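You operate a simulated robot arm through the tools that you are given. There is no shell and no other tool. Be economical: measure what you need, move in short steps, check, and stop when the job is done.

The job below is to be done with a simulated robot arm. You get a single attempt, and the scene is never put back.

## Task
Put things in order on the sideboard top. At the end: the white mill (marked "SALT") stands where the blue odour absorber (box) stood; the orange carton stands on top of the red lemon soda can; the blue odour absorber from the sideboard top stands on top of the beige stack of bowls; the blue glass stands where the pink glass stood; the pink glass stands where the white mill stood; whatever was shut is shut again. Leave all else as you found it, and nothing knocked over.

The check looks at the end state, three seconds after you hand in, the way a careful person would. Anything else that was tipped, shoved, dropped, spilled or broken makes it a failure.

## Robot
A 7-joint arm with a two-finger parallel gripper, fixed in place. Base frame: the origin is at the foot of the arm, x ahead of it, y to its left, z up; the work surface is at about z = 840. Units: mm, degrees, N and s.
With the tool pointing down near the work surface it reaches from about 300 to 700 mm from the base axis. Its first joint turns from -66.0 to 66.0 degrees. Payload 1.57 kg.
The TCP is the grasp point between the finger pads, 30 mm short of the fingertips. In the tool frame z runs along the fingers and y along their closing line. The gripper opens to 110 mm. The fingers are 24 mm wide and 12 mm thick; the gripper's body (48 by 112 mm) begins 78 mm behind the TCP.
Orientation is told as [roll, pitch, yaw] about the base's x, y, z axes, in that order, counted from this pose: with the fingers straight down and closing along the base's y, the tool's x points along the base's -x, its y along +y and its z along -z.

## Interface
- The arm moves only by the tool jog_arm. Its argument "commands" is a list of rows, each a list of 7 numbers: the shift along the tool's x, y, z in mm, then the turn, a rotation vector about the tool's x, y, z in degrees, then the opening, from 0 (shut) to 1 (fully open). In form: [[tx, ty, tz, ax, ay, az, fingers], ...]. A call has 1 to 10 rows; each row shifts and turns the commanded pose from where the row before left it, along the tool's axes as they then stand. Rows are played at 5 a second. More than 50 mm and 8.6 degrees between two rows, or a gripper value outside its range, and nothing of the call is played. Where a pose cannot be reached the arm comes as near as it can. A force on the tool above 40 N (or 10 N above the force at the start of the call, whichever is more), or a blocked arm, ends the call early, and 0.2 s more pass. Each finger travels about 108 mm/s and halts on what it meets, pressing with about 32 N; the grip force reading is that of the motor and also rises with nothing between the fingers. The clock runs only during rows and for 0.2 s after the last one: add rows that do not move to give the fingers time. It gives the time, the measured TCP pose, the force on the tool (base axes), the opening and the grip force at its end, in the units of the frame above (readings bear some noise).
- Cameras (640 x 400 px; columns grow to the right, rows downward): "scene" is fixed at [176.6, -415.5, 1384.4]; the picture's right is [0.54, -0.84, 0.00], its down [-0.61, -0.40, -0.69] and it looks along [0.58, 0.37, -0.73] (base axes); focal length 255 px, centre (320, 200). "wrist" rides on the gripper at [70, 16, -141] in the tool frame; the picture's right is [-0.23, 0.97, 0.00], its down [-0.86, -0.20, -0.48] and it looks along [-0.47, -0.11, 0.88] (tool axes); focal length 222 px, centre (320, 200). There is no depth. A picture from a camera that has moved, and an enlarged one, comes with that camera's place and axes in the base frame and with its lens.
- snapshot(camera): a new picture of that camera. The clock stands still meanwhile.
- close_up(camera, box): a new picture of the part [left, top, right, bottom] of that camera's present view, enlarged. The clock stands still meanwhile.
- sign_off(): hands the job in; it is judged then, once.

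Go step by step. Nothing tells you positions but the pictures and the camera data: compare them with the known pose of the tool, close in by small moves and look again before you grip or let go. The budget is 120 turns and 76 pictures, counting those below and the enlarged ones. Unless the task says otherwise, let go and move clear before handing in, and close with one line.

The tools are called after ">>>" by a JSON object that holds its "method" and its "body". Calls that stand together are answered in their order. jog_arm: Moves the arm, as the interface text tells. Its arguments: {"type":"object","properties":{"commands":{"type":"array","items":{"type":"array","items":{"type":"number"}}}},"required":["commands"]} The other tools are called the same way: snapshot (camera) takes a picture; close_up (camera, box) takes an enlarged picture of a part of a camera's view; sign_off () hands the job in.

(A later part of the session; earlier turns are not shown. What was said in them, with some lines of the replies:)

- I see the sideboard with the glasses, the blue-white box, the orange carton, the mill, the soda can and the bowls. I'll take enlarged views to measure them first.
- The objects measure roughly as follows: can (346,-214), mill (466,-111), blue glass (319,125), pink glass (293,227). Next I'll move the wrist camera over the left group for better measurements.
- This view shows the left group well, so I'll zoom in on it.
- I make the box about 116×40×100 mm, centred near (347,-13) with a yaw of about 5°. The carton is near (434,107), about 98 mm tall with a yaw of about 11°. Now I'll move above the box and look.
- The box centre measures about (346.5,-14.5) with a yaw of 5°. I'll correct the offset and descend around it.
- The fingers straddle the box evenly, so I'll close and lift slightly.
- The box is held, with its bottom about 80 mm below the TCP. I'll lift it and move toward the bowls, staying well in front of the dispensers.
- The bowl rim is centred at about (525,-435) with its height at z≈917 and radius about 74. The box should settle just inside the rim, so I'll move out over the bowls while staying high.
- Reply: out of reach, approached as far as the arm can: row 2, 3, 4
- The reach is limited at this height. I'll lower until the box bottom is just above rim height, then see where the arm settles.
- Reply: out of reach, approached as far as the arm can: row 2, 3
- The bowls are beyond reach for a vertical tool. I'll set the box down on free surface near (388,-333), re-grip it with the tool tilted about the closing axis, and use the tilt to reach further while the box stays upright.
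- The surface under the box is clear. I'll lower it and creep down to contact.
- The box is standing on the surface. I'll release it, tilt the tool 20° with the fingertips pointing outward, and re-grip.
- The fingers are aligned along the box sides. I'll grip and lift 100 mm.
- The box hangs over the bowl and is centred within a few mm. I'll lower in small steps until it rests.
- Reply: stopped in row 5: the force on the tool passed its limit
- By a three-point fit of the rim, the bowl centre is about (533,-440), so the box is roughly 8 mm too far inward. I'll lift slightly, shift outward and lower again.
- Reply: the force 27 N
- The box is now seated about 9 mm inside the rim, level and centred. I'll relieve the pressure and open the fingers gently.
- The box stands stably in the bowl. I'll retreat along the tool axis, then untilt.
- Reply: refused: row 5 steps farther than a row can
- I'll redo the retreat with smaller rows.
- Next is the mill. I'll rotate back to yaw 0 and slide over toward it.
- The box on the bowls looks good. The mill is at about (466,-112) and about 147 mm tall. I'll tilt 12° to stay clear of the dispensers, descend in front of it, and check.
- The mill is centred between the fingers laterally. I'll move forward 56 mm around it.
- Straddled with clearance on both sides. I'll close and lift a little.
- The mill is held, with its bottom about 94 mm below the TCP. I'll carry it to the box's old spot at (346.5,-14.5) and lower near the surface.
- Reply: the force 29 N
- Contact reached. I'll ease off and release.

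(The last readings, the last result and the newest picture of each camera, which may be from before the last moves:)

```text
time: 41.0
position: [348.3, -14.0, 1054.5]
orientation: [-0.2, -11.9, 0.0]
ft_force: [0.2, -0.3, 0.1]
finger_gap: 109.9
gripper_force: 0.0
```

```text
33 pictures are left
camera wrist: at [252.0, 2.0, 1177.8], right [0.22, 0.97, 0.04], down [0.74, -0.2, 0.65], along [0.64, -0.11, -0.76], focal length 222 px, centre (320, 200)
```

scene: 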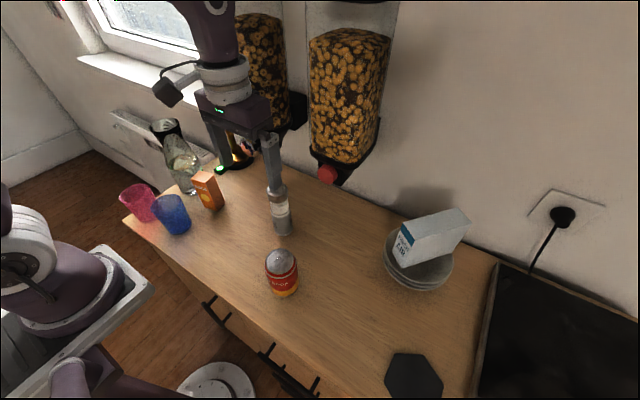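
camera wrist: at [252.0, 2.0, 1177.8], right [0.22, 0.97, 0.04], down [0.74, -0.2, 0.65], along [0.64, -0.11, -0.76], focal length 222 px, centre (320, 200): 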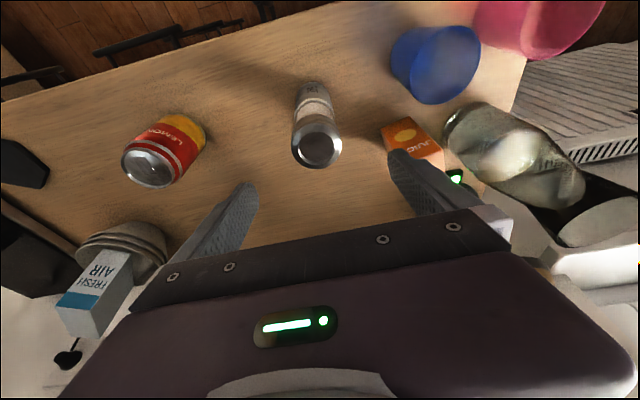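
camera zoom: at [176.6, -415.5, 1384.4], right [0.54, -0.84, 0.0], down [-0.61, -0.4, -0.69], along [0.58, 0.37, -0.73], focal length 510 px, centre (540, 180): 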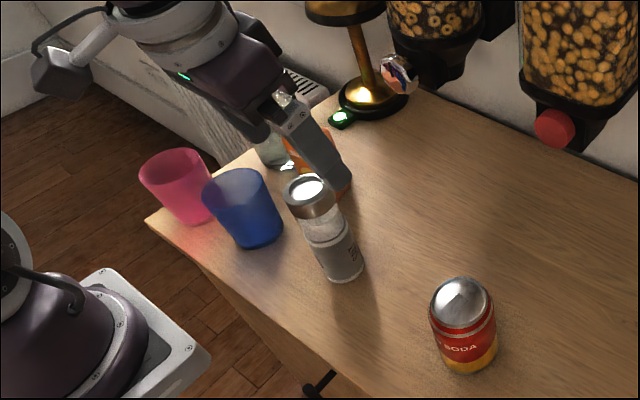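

The mill is standing at the box's old spot. Next is the pink glass: I'll untilt, turn to yaw 70 (so the fingers clear both the blue glass and the bottle), and move over it.

>>> {"method": "jog_arm", "body": {"commands": [[0, 0, -20, 0, 6, 0, 1], [0, 0, -20, 0, 6, 0, 1], [0, 0, 0, 0, 0, -8.5, 1], [0, 0, 0, 0, 0, -8.5, 1], [0, 0, 0, 0, 0, -8.5, 1], [0, 0, 0, 0, 0, -8.5, 1], [0, 0, 0, 0, 0, -8.5, 1], [0, 0, 0, 0, 0, -8.5, 1], [0, 0, 0, 0, 0, -8.5, 1], [0, 0, 0, 0, 0, -8.5, 1]]}}

```text
time: 43.2
position: [340.2, -15.6, 1094.1]
orientation: [-0.1, 0.2, 68.1]
ft_force: [-0.6, -0.1, -1.2]
finger_gap: 109.6
gripper_force: 0.0
```

>>> {"method": "jog_arm", "body": {"commands": [[-36, 23.2, 0, 0, 0, 0, 1], [-36, 23.2, 0, 0, 0, 0, 1], [-36, 23.2, 0, 0, 0, 0, 1], [-36, 23.2, 0, 0, 0, 0, 1], [-36, 23.2, 0, 0, 0, 0, 1], [0, 0, 0, 0, 0, 0, 1], [0, 0, 0, 0, 0, 0, 1]]}}

>>> {"method": "snapshot", "body": {"camera": "wrist"}}

```text
time: 44.8
position: [299.0, 197.1, 1093.2]
orientation: [-0.2, 0.2, 67.9]
ft_force: [0.1, -1.1, 0.1]
finger_gap: 109.9
gripper_force: 0.1
```

```text
32 pictures are left
camera wrist: at [258.8, 138.2, 1234.0], right [-0.82, 0.58, 0.0], down [0.51, 0.72, 0.48], along [0.28, 0.39, -0.88], focal length 222 px, centre (320, 200)
```

wrist: 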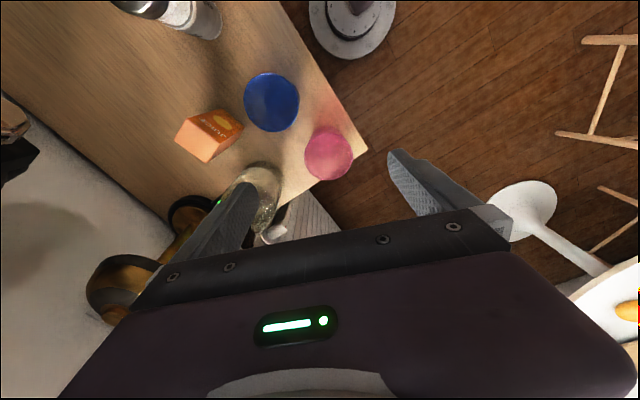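

>>> {"method": "close_up", "body": {"camera": "wrist", "box": [210, 60, 400, 200]}}

```text
2.86 times, centred on (305, 130) of wrist
camera zoom: at [258.8, 138.2, 1234.0], right [-0.82, 0.58, 0.0], down [0.51, 0.72, 0.48], along [0.28, 0.39, -0.88], focal length 635 px, centre (363, 400)
```

zoom: 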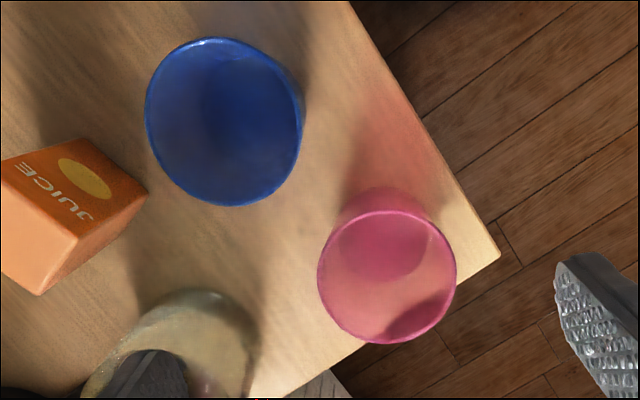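

The pink glass is at about (305,227.5) and the blue at (325.5,124.5); both have radius ~36 and a rim at z≈920. I'll tilt 12°, move over the pink glass and descend around it.

>>> {"method": "jog_arm", "body": {"commands": [[-30.8, 6.5, 0, 0, 0, 0, 1], [0, 0, 0, 0, -6, 0, 1], [0, 0, 0, 0, -6, 0, 1], [8.5, 0, 40.1, 0, 0, 0, 1], [8.5, 0, 40.1, 0, 0, 0, 1], [8.5, 0, 40.1, 0, 0, 0, 1], [0, 0, 0, 0, 0, 0, 1], [0, 0, 0, 0, 0, 0, 1]]}}

>>> {"method": "snapshot", "body": {"camera": "wrist"}}

>>> {"method": "close_up", "body": {"camera": "scene", "box": [80, 100, 280, 280]}}

```text
time: 46.6
position: [306.3, 227.3, 967.8]
orientation: [-0.1, -11.9, 68.1]
ft_force: [0.0, -0.1, -0.7]
finger_gap: 110.1
gripper_force: 0.0
```

```text
30 pictures are left
camera wrist: at [256.7, 143.0, 1091.9], right [-0.82, 0.57, 0.05], down [0.46, 0.61, 0.64], along [0.34, 0.55, -0.76], focal length 222 px, centre (320, 200)
```

wrist: 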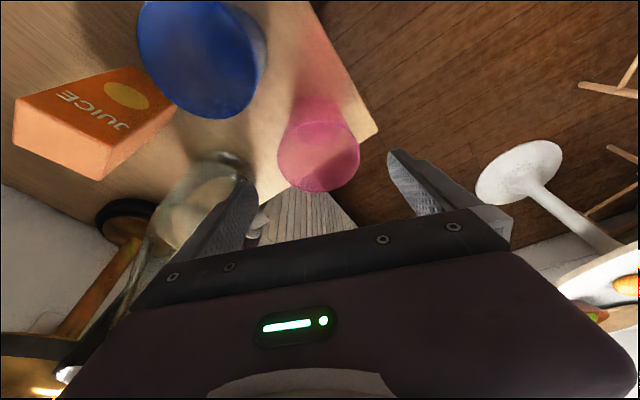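

```text
2.22 times, centred on (180, 190) of scene
camera zoom: at [176.6, -415.5, 1384.4], right [0.54, -0.84, 0.0], down [-0.61, -0.4, -0.69], along [0.58, 0.37, -0.73], focal length 566 px, centre (631, 222)
```

zoom: 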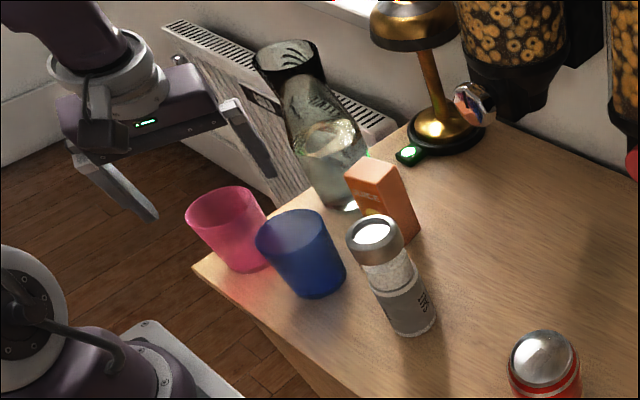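

The glass is centred between the fingers. I'll narrow the opening slightly for bottle clearance and descend the rest.

>>> {"method": "jog_arm", "body": {"commands": [[0, 0, 0, 0, 0, 0, 0.9], [8.3, 0, 39, 0, 0, 0, 0.9], [8.3, 0, 39, 0, 0, 0, 0.9], [0, 0, 0, 0, 0, 0, 0.9], [0, 0, 0, 0, 0, 0, 0.9]]}}

>>> {"method": "close_up", "body": {"camera": "scene", "box": [80, 100, 280, 280]}}

```text
time: 47.8
position: [308.7, 227.3, 889.1]
orientation: [-0.2, -11.9, 67.9]
ft_force: [0.6, -0.2, -0.6]
finger_gap: 99.2
gripper_force: 0.0
```

```text
2.22 times, centred on (180, 190) of scene
camera zoom: at [176.6, -415.5, 1384.4], right [0.54, -0.84, 0.0], down [-0.61, -0.4, -0.69], along [0.58, 0.37, -0.73], focal length 566 px, centre (631, 222)
```

zoom: 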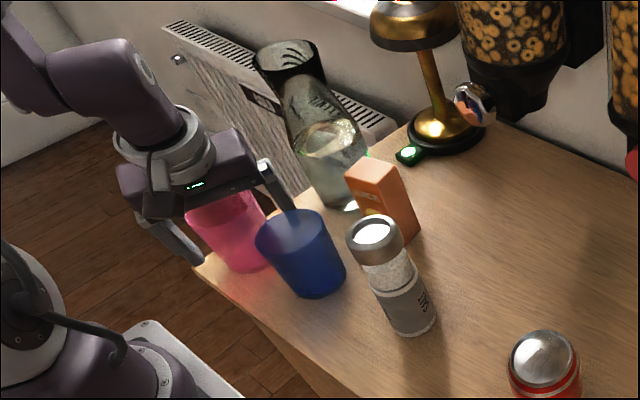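

Good. I'll close on the pink glass and lift it slightly.

>>> {"method": "jog_arm", "body": {"commands": [[0, 0, 0, 0, 0, 0, 0.75], [0, 0, 0, 0, 0, 0, 0.6], [0, 0, 0, 0, 0, 0, 0.5], [0, 0, 0, 0, 0, 0, 0.5], [0, 0, 0, 0, 0, 0, 0.5], [-4.2, 0, -19.6, 0, 0, 0, 0.5], [0, 0, 0, 0, 0, 0, 0.5]]}}

>>> {"method": "close_up", "body": {"camera": "scene", "box": [80, 100, 280, 280]}}

```text
time: 49.4
position: [310.3, 228.7, 909.0]
orientation: [-0.1, -11.8, 67.9]
ft_force: [-0.5, 0.3, -2.5]
finger_gap: 64.3
gripper_force: 31.4
```

```text
2.22 times, centred on (180, 190) of scene
camera zoom: at [176.6, -415.5, 1384.4], right [0.54, -0.84, 0.0], down [-0.61, -0.4, -0.69], along [0.58, 0.37, -0.73], focal length 566 px, centre (631, 222)
```

zoom: 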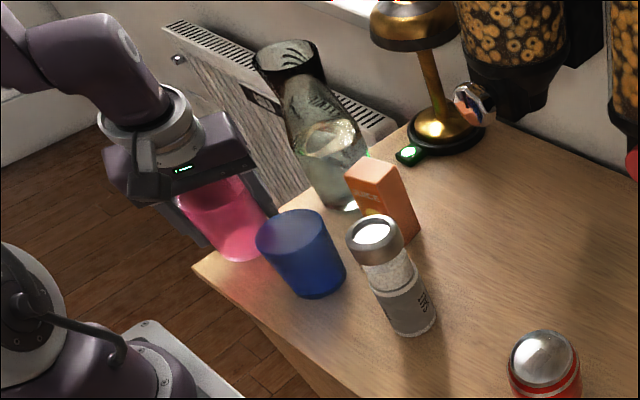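

The pink glass is held, with its bottom about 49 mm below the TCP. I'll lift high and carry it toward the mill's old spot.

>>> {"method": "jog_arm", "body": {"commands": [[-8, 0, -37.5, 0, 0, 0, 0.5], [-8, 0, -37.5, 0, 0, 0, 0.5], [-8, 0, -37.5, 0, 0, 0, 0.5], [-8, 0, -37.5, 0, 0, 0, 0.5], [0, 0, 0, 0, 0, 0, 0.5]]}}

>>> {"method": "jog_arm", "body": {"commands": [[34.35, -26.5, -7.3, 0, 0, 0, 0.5], [34.35, -26.5, -7.3, 0, 0, 0, 0.5], [34.35, -26.5, -7.3, 0, 0, 0, 0.5], [34.35, -26.5, -7.3, 0, 0, 0, 0.5], [34.35, -26.5, -7.3, 0, 0, 0, 0.5], [34.35, -26.5, -7.3, 0, 0, 0, 0.5], [34.35, -26.5, -7.3, 0, 0, 0, 0.5], [34.35, -26.5, -7.3, 0, 0, 0, 0.5], [0, 0, 0, 0, 0, 0, 0.5]]}}

>>> {"method": "jog_arm", "body": {"commands": [[0, 0, 0, 1.685, 0, 7.92, 0.5], [0, 0, 0, 1.685, 0, 7.92, 0.5], [0, 0, 0, 1.685, 0, 7.92, 0.5], [0, 0, 0, 1.685, 0, 7.92, 0.5], [0, 0, 0, 1.685, 0, 7.92, 0.5], [0, 0, 0, 1.685, 0, 7.92, 0.5], [0, 0, 0, 1.685, 0, 7.92, 0.5], [0, 0, 0, 1.685, 0, 7.92, 0.5], [0, 0, 0, 1.685, 0, 7.92, 0.5], [0, 0, 0, 1.685, 0, 7.92, 0.5]]}}

>>> {"method": "snapshot", "body": {"camera": "scene"}}

```text
time: 50.6
position: [306.9, 229.7, 1064.1]
orientation: [-0.1, -11.7, 68.0]
ft_force: [0.1, -0.6, -1.8]
finger_gap: 63.9
gripper_force: 31.3
```

```text
time: 52.6
position: [398.0, -114.6, 1064.6]
orientation: [-0.1, -11.8, 68.0]
ft_force: [0.5, 0.2, -1.3]
finger_gap: 64.1
gripper_force: 32.2
```

```text
time: 54.8
position: [398.2, -113.8, 1064.5]
orientation: [-0.2, -12.1, -13.0]
ft_force: [0.1, 1.7, -2.7]
finger_gap: 64.3
gripper_force: 32.5
```

```text
26 pictures are left
```

scene: 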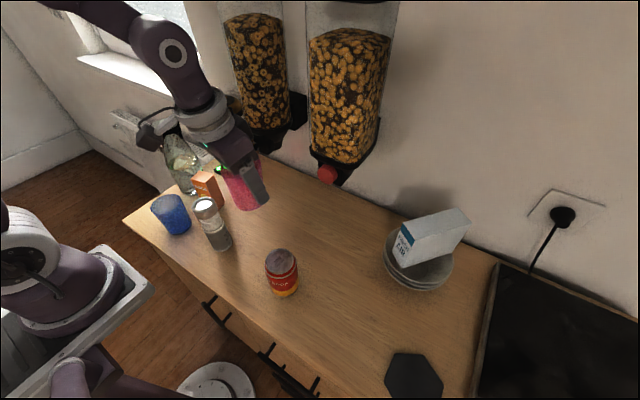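

>>> {"method": "jog_arm", "body": {"commands": [[7.5, 0, 35.2, 0, 0, 0, 0.5], [7.5, 0, 35.2, 0, 0, 0, 0.5], [7.5, 0, 35.2, 0, 0, 0, 0.5], [7.5, 0, 35.2, 0, 0, 0, 0.5], [-32.2, 8.6, 6.85, 0, 0, 0, 0.5], [-32.2, 8.6, 6.85, 0, 0, 0, 0.5], [0, 0, 0, 0, 0, 0, 0.5], [0, 0, 0, 0, 0, 0, 0.5]]}}

>>> {"method": "close_up", "body": {"camera": "scene", "box": [190, 110, 350, 270]}}

```text
time: 56.6
position: [466.7, -111.3, 920.4]
orientation: [-0.1, -12.1, -12.9]
ft_force: [-0.2, -0.3, -2.5]
finger_gap: 64.0
gripper_force: 32.1
```

```text
2.50 times, centred on (270, 190) of scene
camera zoom: at [176.7, -415.5, 1384.4], right [0.54, -0.84, 0.0], down [-0.61, -0.4, -0.69], along [0.58, 0.37, -0.73], focal length 637 px, centre (445, 225)
```

zoom: 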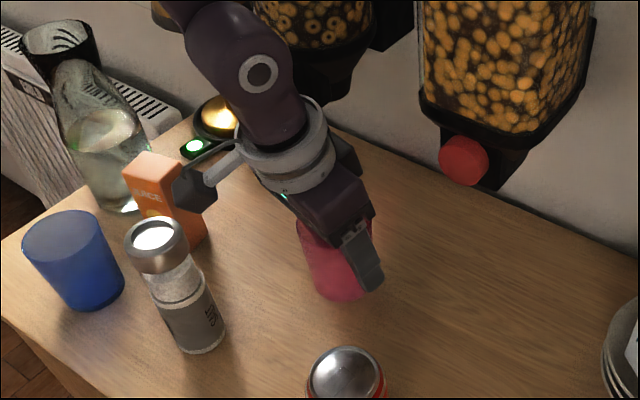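

>>> {"method": "jog_arm", "body": {"commands": [[2.9, 0, 13.7, 0, 0, 0, 0.5], [2.5, 0, 11.7, 0, 0, 0, 0.5], [0.3, 0, 1.5, 0, 0, 0, 0.5], [0.3, 0, 1.5, 0, 0, 0, 0.5], [0, 0, 0, 0, 0, 0, 0.5]]}}

```text
time: 57.8
position: [464.2, -111.4, 890.4]
orientation: [-0.2, -12.1, -13.0]
ft_force: [0.0, -0.2, -2.2]
finger_gap: 64.3
gripper_force: 32.2
```

>>> {"method": "jog_arm", "body": {"commands": [[0.2, 0, 1, 0, 0, 0, 0.5], [0, 0, 0, 0, 0, 0, 0.5]]}}

```text
time: 58.4
position: [465.9, -112.2, 890.9]
orientation: [-0.1, -12.1, -13.1]
ft_force: [0.2, 0.1, -2.1]
finger_gap: 64.3
gripper_force: 31.6
```

>>> {"method": "jog_arm", "body": {"commands": [[0.2, 0, 1, 0, 0, 0, 0.5], [0, 0, 0, 0, 0, 0, 0.5]]}}

>>> {"method": "close_up", "body": {"camera": "scene", "box": [190, 110, 350, 270]}}

```text
time: 59.0
position: [465.0, -110.3, 890.0]
orientation: [-0.3, -12.1, -13.1]
ft_force: [0.8, 0.5, -2.0]
finger_gap: 64.0
gripper_force: 32.2
```

```text
2.50 times, centred on (270, 190) of scene
camera zoom: at [176.6, -415.5, 1384.4], right [0.54, -0.84, 0.0], down [-0.61, -0.4, -0.69], along [0.58, 0.37, -0.73], focal length 637 px, centre (445, 225)
```

zoom: 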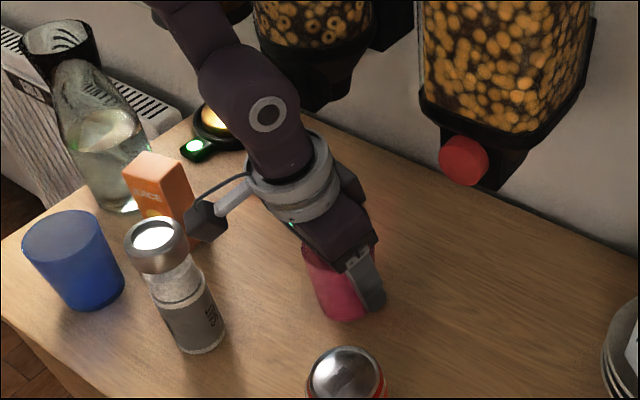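

>>> {"method": "jog_arm", "body": {"commands": [[0.15, 0, 0.8, 0, 0, 0, 0.5], [0, 0, 0, 0, 0, 0, 0.5], [0.15, 0, 0.8, 0, 0, 0, 0.5], [0, 0, 0, 0, 0, 0, 0.5]]}}

```text
time: 60.0
position: [466.5, -111.6, 888.6]
orientation: [-0.3, -12.2, -12.8]
ft_force: [-2.5, 6.5, 16.3]
finger_gap: 64.4
gripper_force: 31.8
```

Contact. I'll ease up slightly, release, rise and look.

>>> {"method": "jog_arm", "body": {"commands": [[-0.15, 0, -0.6, 0, 0, 0, 0.5], [0, 0, 0, 0, 0, 0, 0.65], [0, 0, 0, 0, 0, 0, 0.75], [0, 0, 0, 0, 0, 0, 0.9], [0, 0, 0, 0, 0, 0, 1], [-6.2, 0, -29.3, 0, 0, 0, 1], [-8.3, 0, -39.1, 0, 0, 0, 1], [-8.3, 0, -39.1, 0, 0, 0, 1], [0, 0, 0, 0, 0, 0, 1]]}}

>>> {"method": "snapshot", "body": {"camera": "scene"}}

```text
time: 62.0
position: [466.3, -113.2, 995.6]
orientation: [-0.3, -12.1, -12.9]
ft_force: [-0.1, -0.3, -0.3]
finger_gap: 110.1
gripper_force: 0.1
```

```text
23 pictures are left
```

scene: 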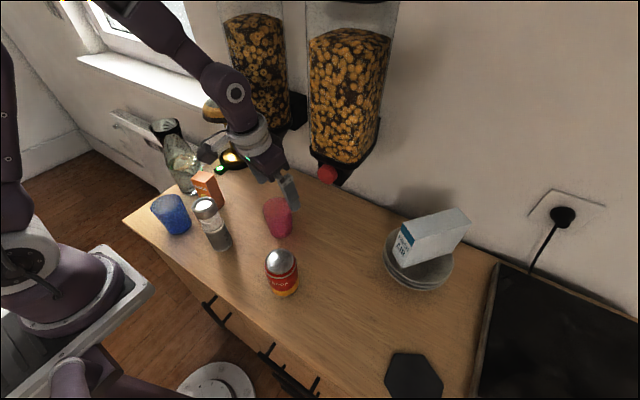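

The pink glass stands at the mill's old spot. Next is the blue glass: back off, untilt, and turn to yaw 45.

>>> {"method": "jog_arm", "body": {"commands": [[42, 0, -9, 0, 0, 0, 1], [42, 0, -9, 0, 0, 0, 1], [-6, 0, -29, 0, 6, 0, 1], [0, 0, -30, 0, 6, 0, 1], [0, 0, 0, 0, 0, -8.3, 1], [0, 0, 0, 0, 0, -8.3, 1], [0, 0, 0, 0, 0, -8.3, 1], [0, 0, 0, 0, 0, -8.3, 1], [0, 0, 0, 0, 0, -8.3, 1], [0, 0, 0, 0, 0, -8.3, 1]]}}

>>> {"method": "jog_arm", "body": {"commands": [[0, 0, 0, 0, 0, -8.2, 1], [0, 0, 0, 0, 0, 0, 1]]}}

```text
time: 64.2
position: [377.4, -90.6, 1057.4]
orientation: [-0.2, 0.1, 37.1]
ft_force: [-0.2, 0.6, 0.3]
finger_gap: 110.0
gripper_force: 0.1
```

```text
time: 64.8
position: [376.8, -90.5, 1057.5]
orientation: [-0.2, 0.1, 45.1]
ft_force: [0.9, 0.9, -0.1]
finger_gap: 110.0
gripper_force: 0.2
```

>>> {"method": "jog_arm", "body": {"commands": [[-23.2, 37.7, -3, 0, 0, 0, 1], [-23.2, 37.7, 0, 0, 0, 0, 1], [-23.2, 37.7, 0, 0, 0, 0, 1], [-23.2, 37.7, 0, 0, 0, 0, 1], [-23.2, 37.7, 0, 0, 0, 0, 1], [0, 0, 45, 0, 0, 0, 1], [0, 0, 45, 0, 0, 0, 1], [0, 0, 0, 0, 0, 0, 1], [0, 0, 0, 0, 0, 0, 1]]}}

>>> {"method": "snapshot", "body": {"camera": "wrist"}}

```text
time: 66.8
position: [328.2, 124.2, 970.0]
orientation: [-0.2, 0.1, 45.1]
ft_force: [-1.0, 0.4, 0.4]
finger_gap: 110.1
gripper_force: 0.2
```

```text
22 pictures are left
camera wrist: at [268.2, 87.0, 1110.2], right [-0.53, 0.85, 0.0], down [0.75, 0.47, 0.48], along [0.41, 0.25, -0.88], focal length 222 px, centre (320, 200)
```

wrist: 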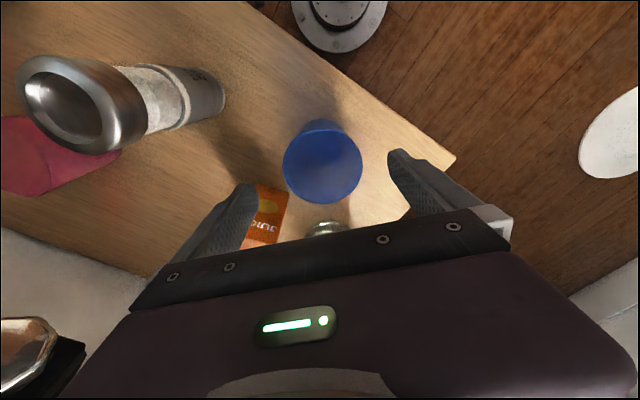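

The blue glass is centred within ~3 mm. I'll correct, descend, grip and lift a little.

>>> {"method": "jog_arm", "body": {"commands": [[2, 2, 0, 0, 0, 0, 0.95], [0, 0, 40, 0, 0, 0, 0.95], [0, 0, 40, 0, 0, 0, 0.95], [0, 0, 0, 0, 0, 0, 0.95], [0, 0, 0, 0, 0, 0, 0.95]]}}

>>> {"method": "close_up", "body": {"camera": "scene", "box": [110, 130, 290, 280]}}

```text
time: 68.0
position: [323.9, 121.9, 888.0]
orientation: [-0.2, 0.2, 44.9]
ft_force: [0.0, 0.7, -0.4]
finger_gap: 104.7
gripper_force: 0.1
```

```text
2.67 times, centred on (200, 205) of scene
camera zoom: at [176.6, -415.5, 1384.4], right [0.54, -0.84, 0.0], down [-0.61, -0.4, -0.69], along [0.58, 0.37, -0.73], focal length 679 px, centre (640, 187)
```

zoom: 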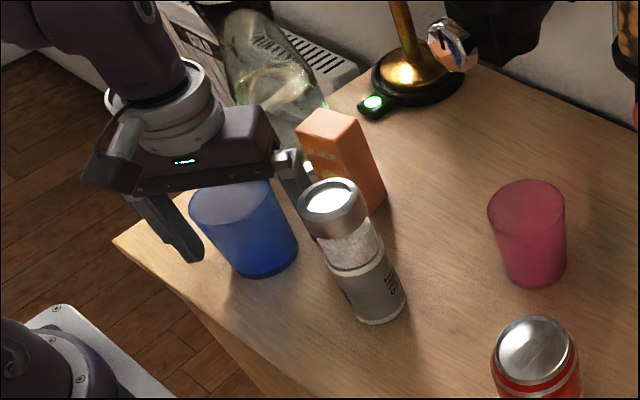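

>>> {"method": "jog_arm", "body": {"commands": [[0, 0, 0, 0, 0, 0, 0.75], [0, 0, 0, 0, 0, 0, 0.6], [0, 0, 0, 0, 0, 0, 0.5], [0, 0, 0, 0, 0, 0, 0.5], [0, 0, 0, 0, 0, 0, 0.5], [0, 0, -20, 0, 0, 0, 0.5], [0, 0, -20, 0, 0, 0, 0.5], [0, 0, 0, 0, 0, 0, 0.5], [0, 0, 0, 0, 0, 0, 0.5]]}}

>>> {"method": "jog_arm", "body": {"commands": [[0, 0, 0, 0, 0, 0, 0.5]]}}

```text
time: 70.0
position: [324.4, 121.0, 929.9]
orientation: [-0.2, 0.2, 45.0]
ft_force: [-0.1, -0.9, -2.3]
finger_gap: 69.1
gripper_force: 32.2
```

```text
time: 70.4
position: [324.3, 121.7, 929.9]
orientation: [-0.2, 0.2, 45.0]
ft_force: [0.4, -0.9, -1.3]
finger_gap: 69.4
gripper_force: 31.8
```

>>> {"method": "jog_arm", "body": {"commands": [[-20.9, 29.2, 0, 0, 0, 0, 0.5], [-20.9, 29.2, 0, 0, 0, 0, 0.5], [-21, 29.2, 0, 0, 0, 0, 0.5], [0, 0, 15, 0, 0, 0, 0.5], [0, 0, 15, 0, 0, 0, 0.5], [0, 0, 6, 0, 0, 0, 0.5], [0, 0, 0, 0, 0, 0, 0.5], [0, 0, 0, 0, 0, 0, 0.5]]}}

>>> {"method": "close_up", "body": {"camera": "scene", "box": [80, 100, 280, 280]}}

```text
time: 72.2
position: [307.1, 230.9, 890.2]
orientation: [-0.2, 0.0, 45.1]
ft_force: [0.5, 0.0, -2.0]
finger_gap: 69.3
gripper_force: 31.7
```

```text
2.22 times, centred on (180, 190) of scene
camera zoom: at [176.6, -415.5, 1384.4], right [0.54, -0.84, 0.0], down [-0.61, -0.4, -0.69], along [0.58, 0.37, -0.73], focal length 566 px, centre (631, 222)
```

zoom: 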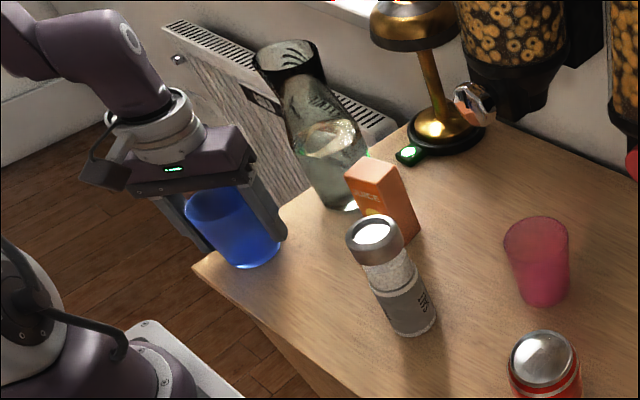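

>>> {"method": "jog_arm", "body": {"commands": [[0, 0, 0.8, 0, 0, 0, 0.5], [0, 0, 0, 0, 0, 0, 0.5], [0, 0, 0.8, 0, 0, 0, 0.5], [0, 0, 0, 0, 0, 0, 0.5]]}}

```text
time: 73.2
position: [307.2, 230.4, 890.2]
orientation: [-0.2, 0.1, 44.9]
ft_force: [0.0, 0.3, -1.6]
finger_gap: 69.6
gripper_force: 32.0
```

>>> {"method": "jog_arm", "body": {"commands": [[0, 0, 0.8, 0, 0, 0, 0.5], [0, 0, 0, 0, 0, 0, 0.5], [0, 0, 0.8, 0, 0, 0, 0.5], [0, 0, 0, 0, 0, 0, 0.5]]}}

```text
time: 74.2
position: [307.7, 230.1, 890.6]
orientation: [-0.2, 0.1, 45.0]
ft_force: [-0.1, -0.4, -1.6]
finger_gap: 69.3
gripper_force: 32.2
```

>>> {"method": "jog_arm", "body": {"commands": [[0, 0, 1, 0, 0, 0, 0.5], [0, 0, 0, 0, 0, 0, 0.5]]}}

>>> {"method": "jog_arm", "body": {"commands": [[0, 0, 0.8, 0, 0, 0, 0.5], [0, 0, 0, 0, 0, 0, 0.5]]}}

```text
time: 74.8
position: [306.3, 231.0, 887.9]
orientation: [-0.2, 0.0, 45.0]
ft_force: [-1.7, 3.9, 19.0]
finger_gap: 69.7
gripper_force: 31.5
```

```text
time: 75.4
position: [307.0, 230.3, 888.1]
orientation: [-0.2, 0.0, 45.0]
ft_force: [3.4, 5.9, 16.7]
finger_gap: 69.4
gripper_force: 32.2
```

Contact. I'll ease off, release and rise.

>>> {"method": "jog_arm", "body": {"commands": [[0, 0, -1.2, 0, 0, 0, 0.5], [0, 0, 0, 0, 0, 0, 0.7], [0, 0, 0, 0, 0, 0, 0.8], [0, 0, 0, 0, 0, 0, 0.9], [0, 0, 0, 0, 0, 0, 0.95], [0, 0, -30, 0, 0, 0, 0.95], [0, 0, -45, 0, 0, 0, 0.95], [0, 0, -45, 0, 0, 0, 0.95], [0, 0, -45, 0, 0, 0, 0.95], [0, 0, 0, 0, 0, 0, 1]]}}

>>> {"method": "close_up", "body": {"camera": "scene", "box": [80, 100, 280, 280]}}

```text
time: 77.6
position: [306.3, 225.7, 1054.4]
orientation: [-0.2, 0.1, 45.0]
ft_force: [-0.1, -0.5, 0.7]
finger_gap: 110.0
gripper_force: 0.1
```

```text
2.22 times, centred on (180, 190) of scene
camera zoom: at [176.6, -415.5, 1384.4], right [0.54, -0.84, 0.0], down [-0.61, -0.4, -0.69], along [0.58, 0.37, -0.73], focal length 566 px, centre (631, 222)
```

zoom: 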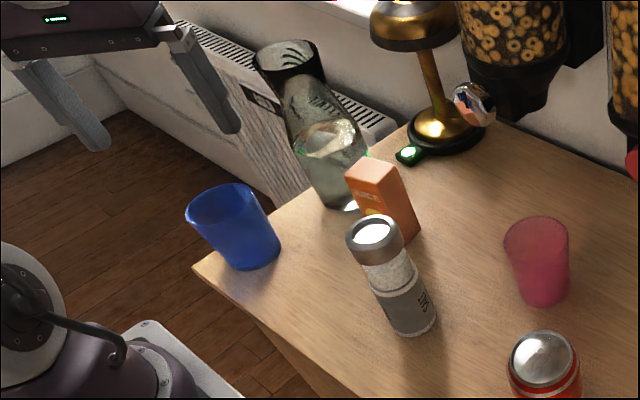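

Blue glass is placed. Last is the carton at about (434,107): I'll pull back from the bottle side and turn to yaw ~101 so that the fingers close along its short side, away from the bottle.

>>> {"method": "jog_arm", "body": {"commands": [[20.5, -32.5, 0, 0, 0, 0, 1], [20.5, -32.5, 0, 0, 0, 0, 1], [20.5, -32.5, 0, 0, 0, 0, 1], [20.5, -32.5, 0, 0, 0, 0, 0.9], [0, 0, 0, 0, 0, -8.5, 0.8], [0, 0, 0, 0, 0, -8.5, 0.8], [0, 0, 0, 0, 0, -8.5, 0.8], [0, 0, 0, 0, 0, -8.5, 0.8], [0, 0, 0, 0, 0, -8.5, 0.8], [0, 0, 0, 0, 0, -8.5, 0.8]]}}

>>> {"method": "jog_arm", "body": {"commands": [[0, 0, 0, 0, 0, -5, 0.8], [0, 0, 0, 0, 0, 0, 0.8]]}}

```text
time: 79.8
position: [340.8, 79.7, 1054.3]
orientation: [0.0, 0.2, 96.2]
ft_force: [0.3, -1.4, 0.0]
finger_gap: 87.9
gripper_force: 0.1
```

```text
time: 80.4
position: [340.4, 79.6, 1054.9]
orientation: [0.0, 0.2, 101.1]
ft_force: [-0.1, -0.6, 0.9]
finger_gap: 88.1
gripper_force: 0.1
```

>>> {"method": "jog_arm", "body": {"commands": [[0.9, -31.6, 0, 0, 0, 0, 0.8], [0.9, -31.6, 0, 0, 0, 0, 0.8], [0.9, -31.7, 0, 0, 0, 0, 0.8], [0, 0, 0, 0, 0, 0, 0.8], [0, 0, 0, 0, 0, 0, 0.8]]}}

>>> {"method": "snapshot", "body": {"camera": "wrist"}}

```text
time: 81.6
position: [433.5, 95.1, 1055.5]
orientation: [0.0, 0.1, 100.9]
ft_force: [-0.6, -0.1, 0.8]
finger_gap: 87.8
gripper_force: 0.0
```

```text
18 pictures are left
camera wrist: at [432.4, 23.9, 1196.9], right [-1.0, 0.04, 0.0], down [0.03, 0.88, 0.47], along [0.02, 0.47, -0.88], focal length 222 px, centre (320, 200)
```

wrist: 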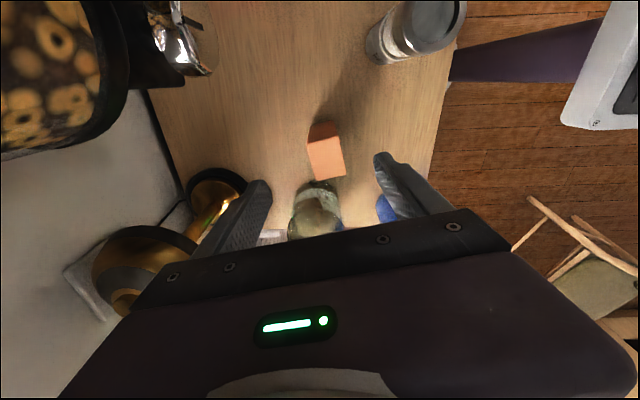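

>>> {"method": "close_up", "body": {"camera": "wrist", "box": [250, 90, 410, 250]}}

```text
2.50 times, centred on (330, 170) of wrist
camera zoom: at [432.4, 23.9, 1196.9], right [-1.0, 0.04, 0.0], down [0.03, 0.88, 0.47], along [0.02, 0.47, -0.88], focal length 555 px, centre (295, 275)
```

zoom: 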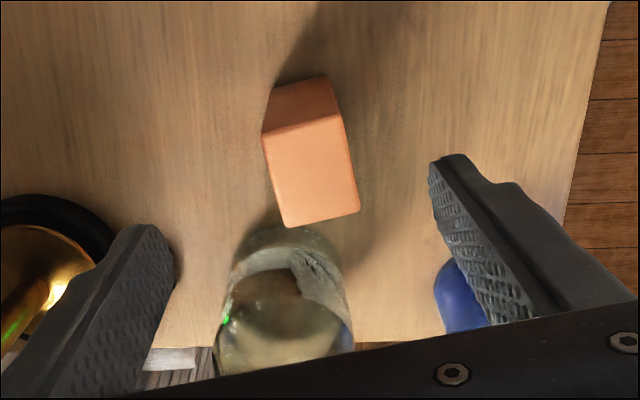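

The carton's centre is about (428,108.5), yaw ~11°, 38×48×98 mm. I'll shift over it, tilt 10° away from the bottle, and descend partway.

>>> {"method": "jog_arm", "body": {"commands": [[-14.2, 2.8, 0, 0, -5, 0, 0.75], [0, 0, 0, 0, -5, 0, 0.75], [6.5, 0, 36.9, 0, 0, 0, 0.75], [6.5, 0, 36.9, 0, 0, 0, 0.75], [0, 0, 0, 0, 0, 0, 0.75], [0, 0, 0, 0, 0, 0, 0.75]]}}

>>> {"method": "close_up", "body": {"camera": "wrist", "box": [220, 90, 420, 250]}}

>>> {"method": "close_up", "body": {"camera": "scene", "box": [110, 90, 290, 250]}}

```text
time: 83.0
position: [426.4, 109.2, 982.3]
orientation: [0.0, -9.8, 101.0]
ft_force: [0.7, 0.8, -0.4]
finger_gap: 82.6
gripper_force: 0.1
```

```text
2.50 times, centred on (320, 170) of wrist
camera zoom: at [429.9, 13.7, 1109.1], right [-1.0, 0.03, 0.04], down [0.05, 0.79, 0.62], along [-0.01, 0.62, -0.79], focal length 555 px, centre (320, 275)
```

zoom: 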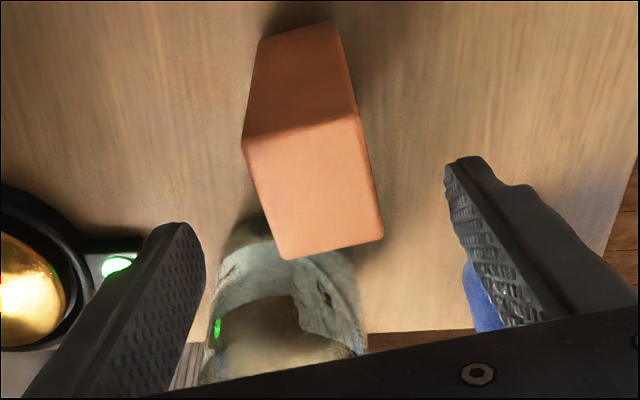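

```text
2.50 times, centred on (200, 170) of scene
camera zoom: at [176.6, -415.5, 1384.4], right [0.54, -0.84, 0.0], down [-0.61, -0.4, -0.69], along [0.58, 0.37, -0.73], focal length 637 px, centre (620, 275)
```

zoom: 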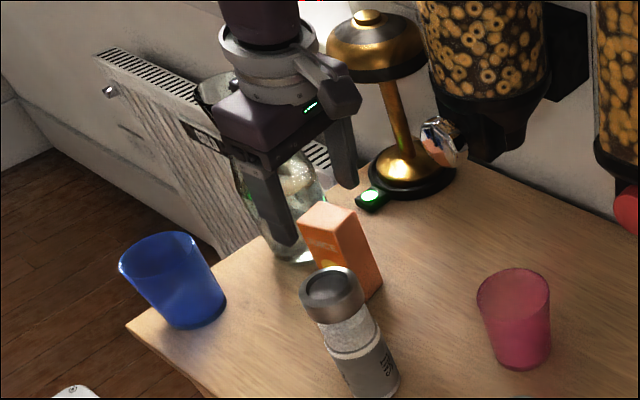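

Well aligned. I'll descend and grip.

>>> {"method": "jog_arm", "body": {"commands": [[6.6, 0, 37.4, 0, 0, 0, 0.75], [6.6, 0, 37.4, 0, 0, 0, 0.75], [0, 0, 0, 0, 0, 0, 0.75], [0, 0, 0, 0, 0, 0, 0.5], [0, 0, 0, 0, 0, 0, 0.3], [0, 0, 0, 0, 0, 0, 0.2], [0, 0, 0, 0, 0, 0, 0.2], [-3.5, 0, -19.7, 0, 0, 0, 0.2], [0, 0, 0, 0, 0, 0, 0.2]]}}

>>> {"method": "close_up", "body": {"camera": "scene", "box": [110, 90, 290, 250]}}

```text
time: 85.0
position: [429.1, 106.8, 928.2]
orientation: [0.0, -9.8, 101.1]
ft_force: [0.5, 0.8, -0.3]
finger_gap: 37.0
gripper_force: 31.9
```

```text
2.50 times, centred on (200, 170) of scene
camera zoom: at [176.6, -415.5, 1384.4], right [0.54, -0.84, 0.0], down [-0.61, -0.4, -0.69], along [0.58, 0.37, -0.73], focal length 637 px, centre (620, 275)
```

zoom: 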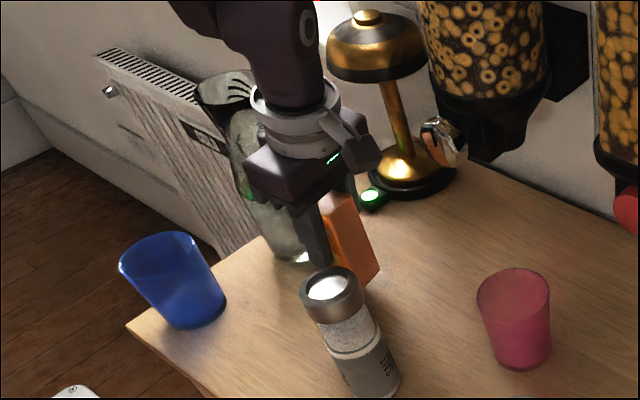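

The carton is held, with its bottom about 67 mm below the TCP. I'll lift it and carry it toward the can, stopping short so the wrist camera looks straight down on the can.

>>> {"method": "jog_arm", "body": {"commands": [[-6.4, 0, -36.2, 0, 0, 0, 0.2], [-6.4, 0, -36.2, 0, 0, 0, 0.2], [-6.4, 0, -36.2, 0, 0, 0, 0.2], [-6.4, 0, -36.2, 0, 0, 0, 0.2], [35, 20.8, -6.2, 0, 0, 0, 0.2], [35, 20.8, -6.2, 0, 0, 0, 0.2], [35, 20.8, -6.2, 0, 0, 0, 0.2], [35, 20.8, -6.2, 0, 0, 0, 0.2], [35, 20.8, -6.2, 0, 0, 0, 0.2], [35, 20.8, -6.2, 0, 0, 0, 0.2]]}}

>>> {"method": "jog_arm", "body": {"commands": [[0, 0, 0, 0, 0, 0, 0.2]]}}

>>> {"method": "snapshot", "body": {"camera": "wrist"}}

```text
time: 87.2
position: [347.8, -124.6, 1068.7]
orientation: [0.0, -9.9, 100.9]
ft_force: [-0.5, 0.2, -0.4]
finger_gap: 37.0
gripper_force: 32.2
```

```text
time: 87.6
position: [347.3, -124.1, 1068.6]
orientation: [0.1, -9.8, 101.0]
ft_force: [-0.3, 0.3, -1.2]
finger_gap: 37.0
gripper_force: 32.0
```

```text
13 pictures are left
camera wrist: at [349.7, -219.1, 1196.0], right [-1.0, 0.03, 0.04], down [0.05, 0.79, 0.62], along [-0.01, 0.62, -0.79], focal length 222 px, centre (320, 200)
```

wrist: 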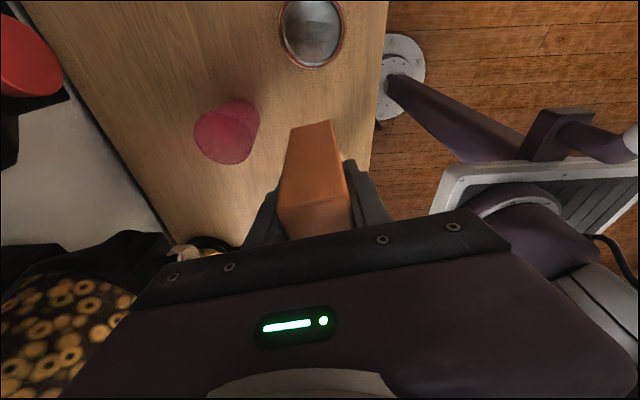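

>>> {"method": "jog_arm", "body": {"commands": [[24.6, 0, -4.3, 0, 0, 0, 0.2], [0, 0, 0, 0, 0, 0, 0.2], [0, 0, 0, 0, 0, 0, 0.2]]}}

>>> {"method": "close_up", "body": {"camera": "wrist", "box": [240, 0, 400, 200]}}

>>> {"method": "close_up", "body": {"camera": "scene", "box": [220, 180, 340, 310]}}

```text
time: 88.4
position: [351.0, -149.5, 1069.3]
orientation: [0.0, -9.8, 101.0]
ft_force: [0.3, 0.2, -0.7]
finger_gap: 36.9
gripper_force: 32.1
```

```text
2.00 times, centred on (320, 100) of wrist
camera zoom: at [353.5, -243.7, 1196.8], right [-1.0, 0.03, 0.04], down [0.05, 0.79, 0.62], along [-0.01, 0.62, -0.79], focal length 444 px, centre (320, 400)
```

zoom: 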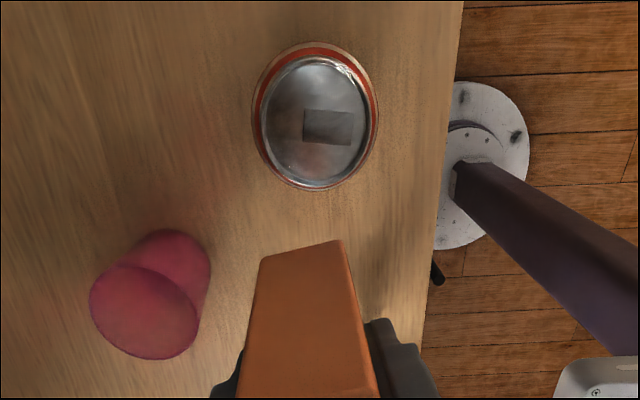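

```text
3.08 times, centred on (280, 245) of scene
camera zoom: at [176.6, -415.5, 1384.4], right [0.54, -0.84, 0.0], down [-0.61, -0.4, -0.69], along [0.58, 0.37, -0.73], focal length 784 px, centre (443, 62)
```

zoom: 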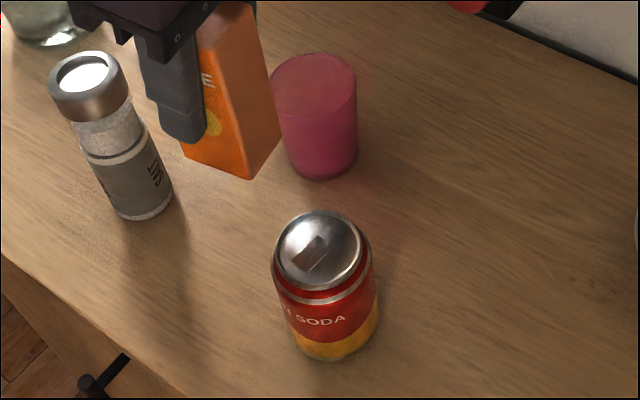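

The can lid is centred at about (347,-214.5) with radius ~27 and its top at z≈940. I'll move the carton over it and lower to just above.

>>> {"method": "jog_arm", "body": {"commands": [[30.2, 8.3, -5.35, 0, 0, 0, 0.2], [30.2, 8.3, -5.35, 0, 0, 0, 0.2], [4.3, 0, 24.6, 0, 0, 0, 0.2], [3.5, 0, 19.7, 0, 0, 0, 0.2], [0, 0, 0, 0, 0, 0, 0.2], [0, 0, 0, 0, 0, 0, 0.2]]}}

>>> {"method": "close_up", "body": {"camera": "scene", "box": [220, 180, 340, 310]}}

>>> {"method": "close_up", "body": {"camera": "wrist", "box": [240, 50, 400, 250]}}

```text
time: 89.8
position: [347.8, -212.1, 1026.5]
orientation: [0.0, -9.9, 101.0]
ft_force: [-0.4, 0.8, -0.7]
finger_gap: 37.0
gripper_force: 31.8
```

```text
3.08 times, centred on (280, 245) of scene
camera zoom: at [176.6, -415.5, 1384.4], right [0.54, -0.84, 0.0], down [-0.61, -0.4, -0.69], along [0.58, 0.37, -0.73], focal length 784 px, centre (443, 62)
```

zoom: 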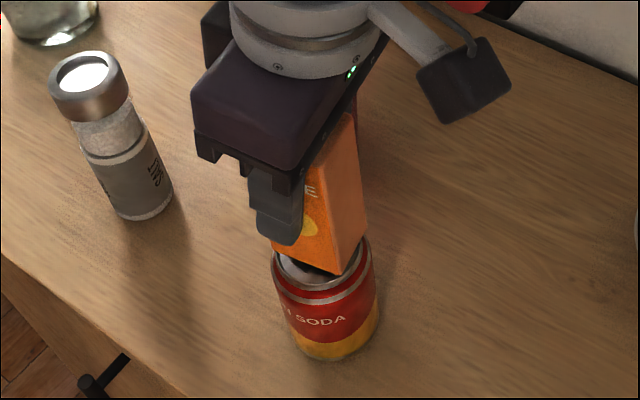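

```text
2.00 times, centred on (320, 150) of wrist
camera zoom: at [349.8, -307.2, 1153.1], right [-1.0, 0.03, 0.04], down [0.05, 0.79, 0.62], along [-0.01, 0.62, -0.79], focal length 444 px, centre (320, 300)
```

zoom: 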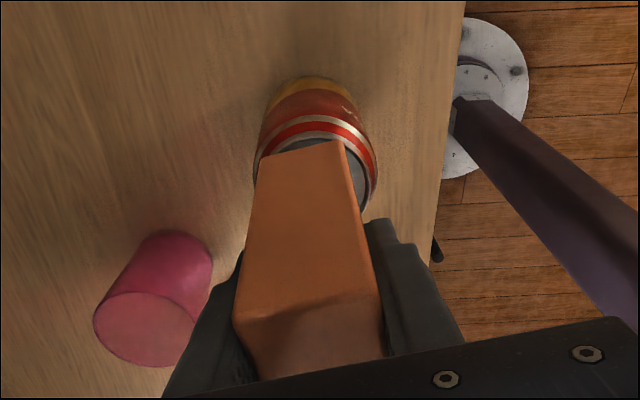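

The carton's centre is within about 2 mm of the can's. I'll lower with a small correction, then creep to contact.

>>> {"method": "jog_arm", "body": {"commands": [[1.2, 1.5, 6.9, 0, 0, 0, 0.2], [1, 0, 5.9, 0, 0, 0, 0.2], [0.2, 0, 1, 0, 0, 0, 0.2], [0, 0, 0, 0, 0, 0, 0.2], [0.2, 0, 1, 0, 0, 0, 0.2], [0, 0, 0, 0, 0, 0, 0.2]]}}

```text
time: 91.2
position: [346.9, -214.2, 1012.5]
orientation: [-0.1, -9.7, 101.0]
ft_force: [0.7, 0.0, 27.7]
finger_gap: 37.1
gripper_force: 31.8
```

>>> {"method": "jog_arm", "body": {"commands": [[-0.15, 0, -0.8, 0, 0, 0, 0.2], [0, 0, 0, 0, 0, 0, 0.2]]}}

>>> {"method": "close_up", "body": {"camera": "scene", "box": [220, 180, 340, 310]}}

>>> {"method": "close_up", "body": {"camera": "wrist", "box": [240, 50, 400, 250]}}

```text
time: 91.8
position: [345.8, -211.5, 1012.5]
orientation: [-0.1, -9.7, 101.0]
ft_force: [1.9, -1.2, 11.4]
finger_gap: 36.8
gripper_force: 32.1
```

```text
3.08 times, centred on (280, 245) of scene
camera zoom: at [176.5, -415.4, 1384.4], right [0.54, -0.84, 0.0], down [-0.61, -0.4, -0.69], along [0.58, 0.37, -0.73], focal length 784 px, centre (443, 62)
```

zoom: 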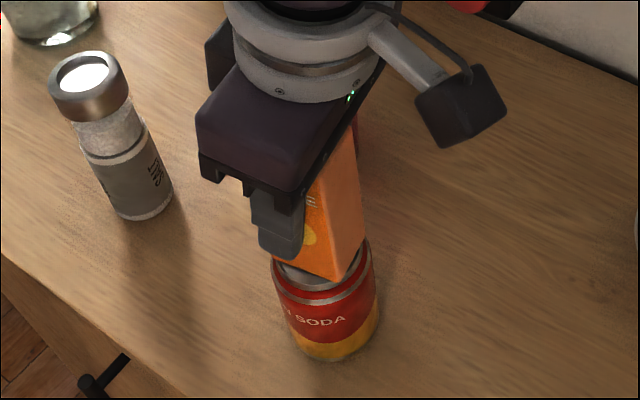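

```text
2.00 times, centred on (320, 150) of wrist
camera zoom: at [348.0, -307.2, 1139.7], right [-1.0, 0.03, 0.04], down [0.05, 0.79, 0.62], along [-0.01, 0.62, -0.79], focal length 444 px, centre (320, 300)
```

zoom: 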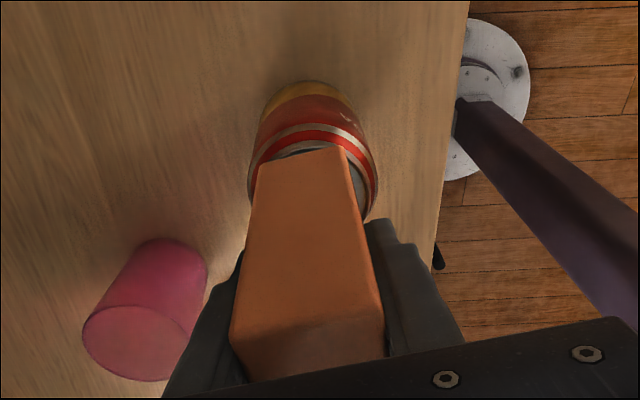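

The carton rests centred on the lid. I'll relieve the remaining pressure, open slowly and rise clear.

>>> {"method": "jog_arm", "body": {"commands": [[-0.1, 0, -0.5, 0, 0, 0, 0.2], [0, 0, 0, 0, 0, 0, 0.3], [0, 0, 0, 0, 0, 0, 0.36], [0, 0, 0, 0, 0, 0, 0.4], [0, 0, 0, 0, 0, 0, 0.45], [0, 0, 0, 0, 0, 0, 0.5], [0, 0, 0, 0, 0, 0, 0.6], [0, 0, 0, 0, 0, 0, 0.7]]}}

>>> {"method": "close_up", "body": {"camera": "scene", "box": [220, 180, 340, 310]}}

```text
time: 93.6
position: [346.1, -212.0, 1013.6]
orientation: [0.0, -9.8, 101.1]
ft_force: [-0.6, -0.3, 0.0]
finger_gap: 76.7
gripper_force: 0.0
```

```text
3.08 times, centred on (280, 245) of scene
camera zoom: at [176.6, -415.5, 1384.4], right [0.54, -0.84, 0.0], down [-0.61, -0.4, -0.69], along [0.58, 0.37, -0.73], focal length 784 px, centre (443, 62)
```

zoom: 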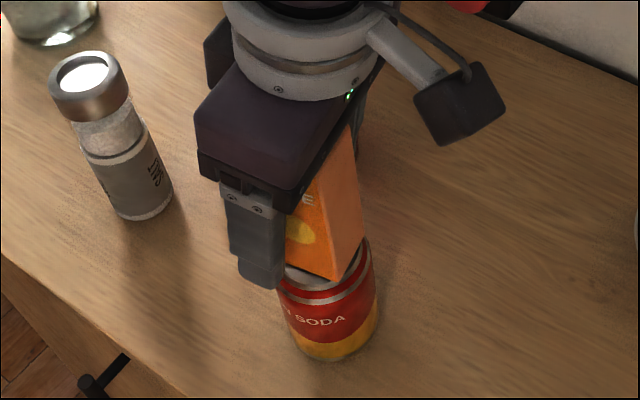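

>>> {"method": "jog_arm", "body": {"commands": [[-2.6, 0, -14.8, 0, 0, 0, 0.7], [-5.2, 0, -29.5, 0, 0, 0, 0.7], [-6.1, 0, -34.5, 0, 0, 0, 0.7], [-6.1, 0, -34.5, 0, 0, 0, 0.7], [-6.1, 0, -34.5, 0, 0, 0, 0.7], [0, 0, 0, 0, 0, 0, 0.7], [0, 0, 0, 0, 0, 0, 0.7]]}}

>>> {"method": "snapshot", "body": {"camera": "scene"}}

```text
time: 95.2
position: [342.0, -213.6, 1167.9]
orientation: [0.0, -9.8, 101.0]
ft_force: [-0.4, -0.5, -0.2]
finger_gap: 77.2
gripper_force: 0.1
```

```text
5 pictures are left
```

scene: 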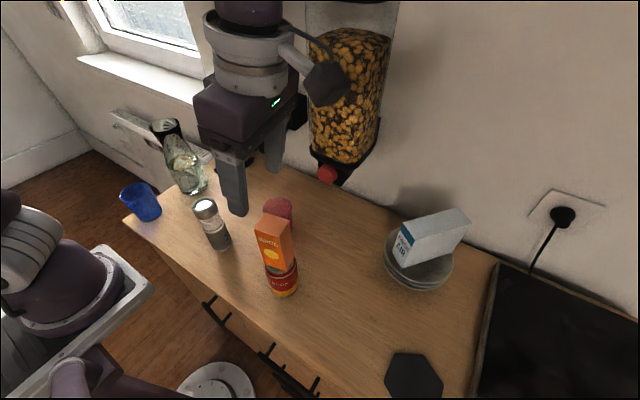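

Everything appears in place. One last look at the two stacks before I hand in.

>>> {"method": "close_up", "body": {"camera": "scene", "box": [230, 180, 480, 320]}}

```text
2.56 times, centred on (355, 250) of scene
camera zoom: at [176.6, -415.5, 1384.4], right [0.54, -0.84, 0.0], down [-0.61, -0.4, -0.69], along [0.58, 0.37, -0.73], focal length 652 px, centre (230, 72)
```

zoom: 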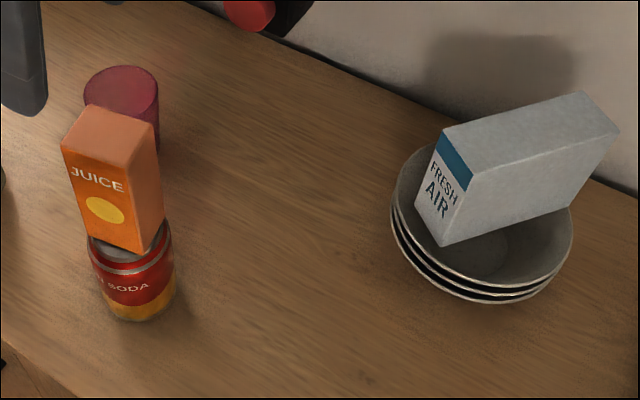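

Both stacks are upright and stable, both glasses and the mill are in their places, and the gripper is clear, so I'm handing in.

>>> {"method": "sign_off", "body": {}}

```text
The job is handed in.
```

The job is handed in: both glasses and the mill are at their new spots, the carton is on the can, the absorber is on the bowls, and nothing was tipped or opened.
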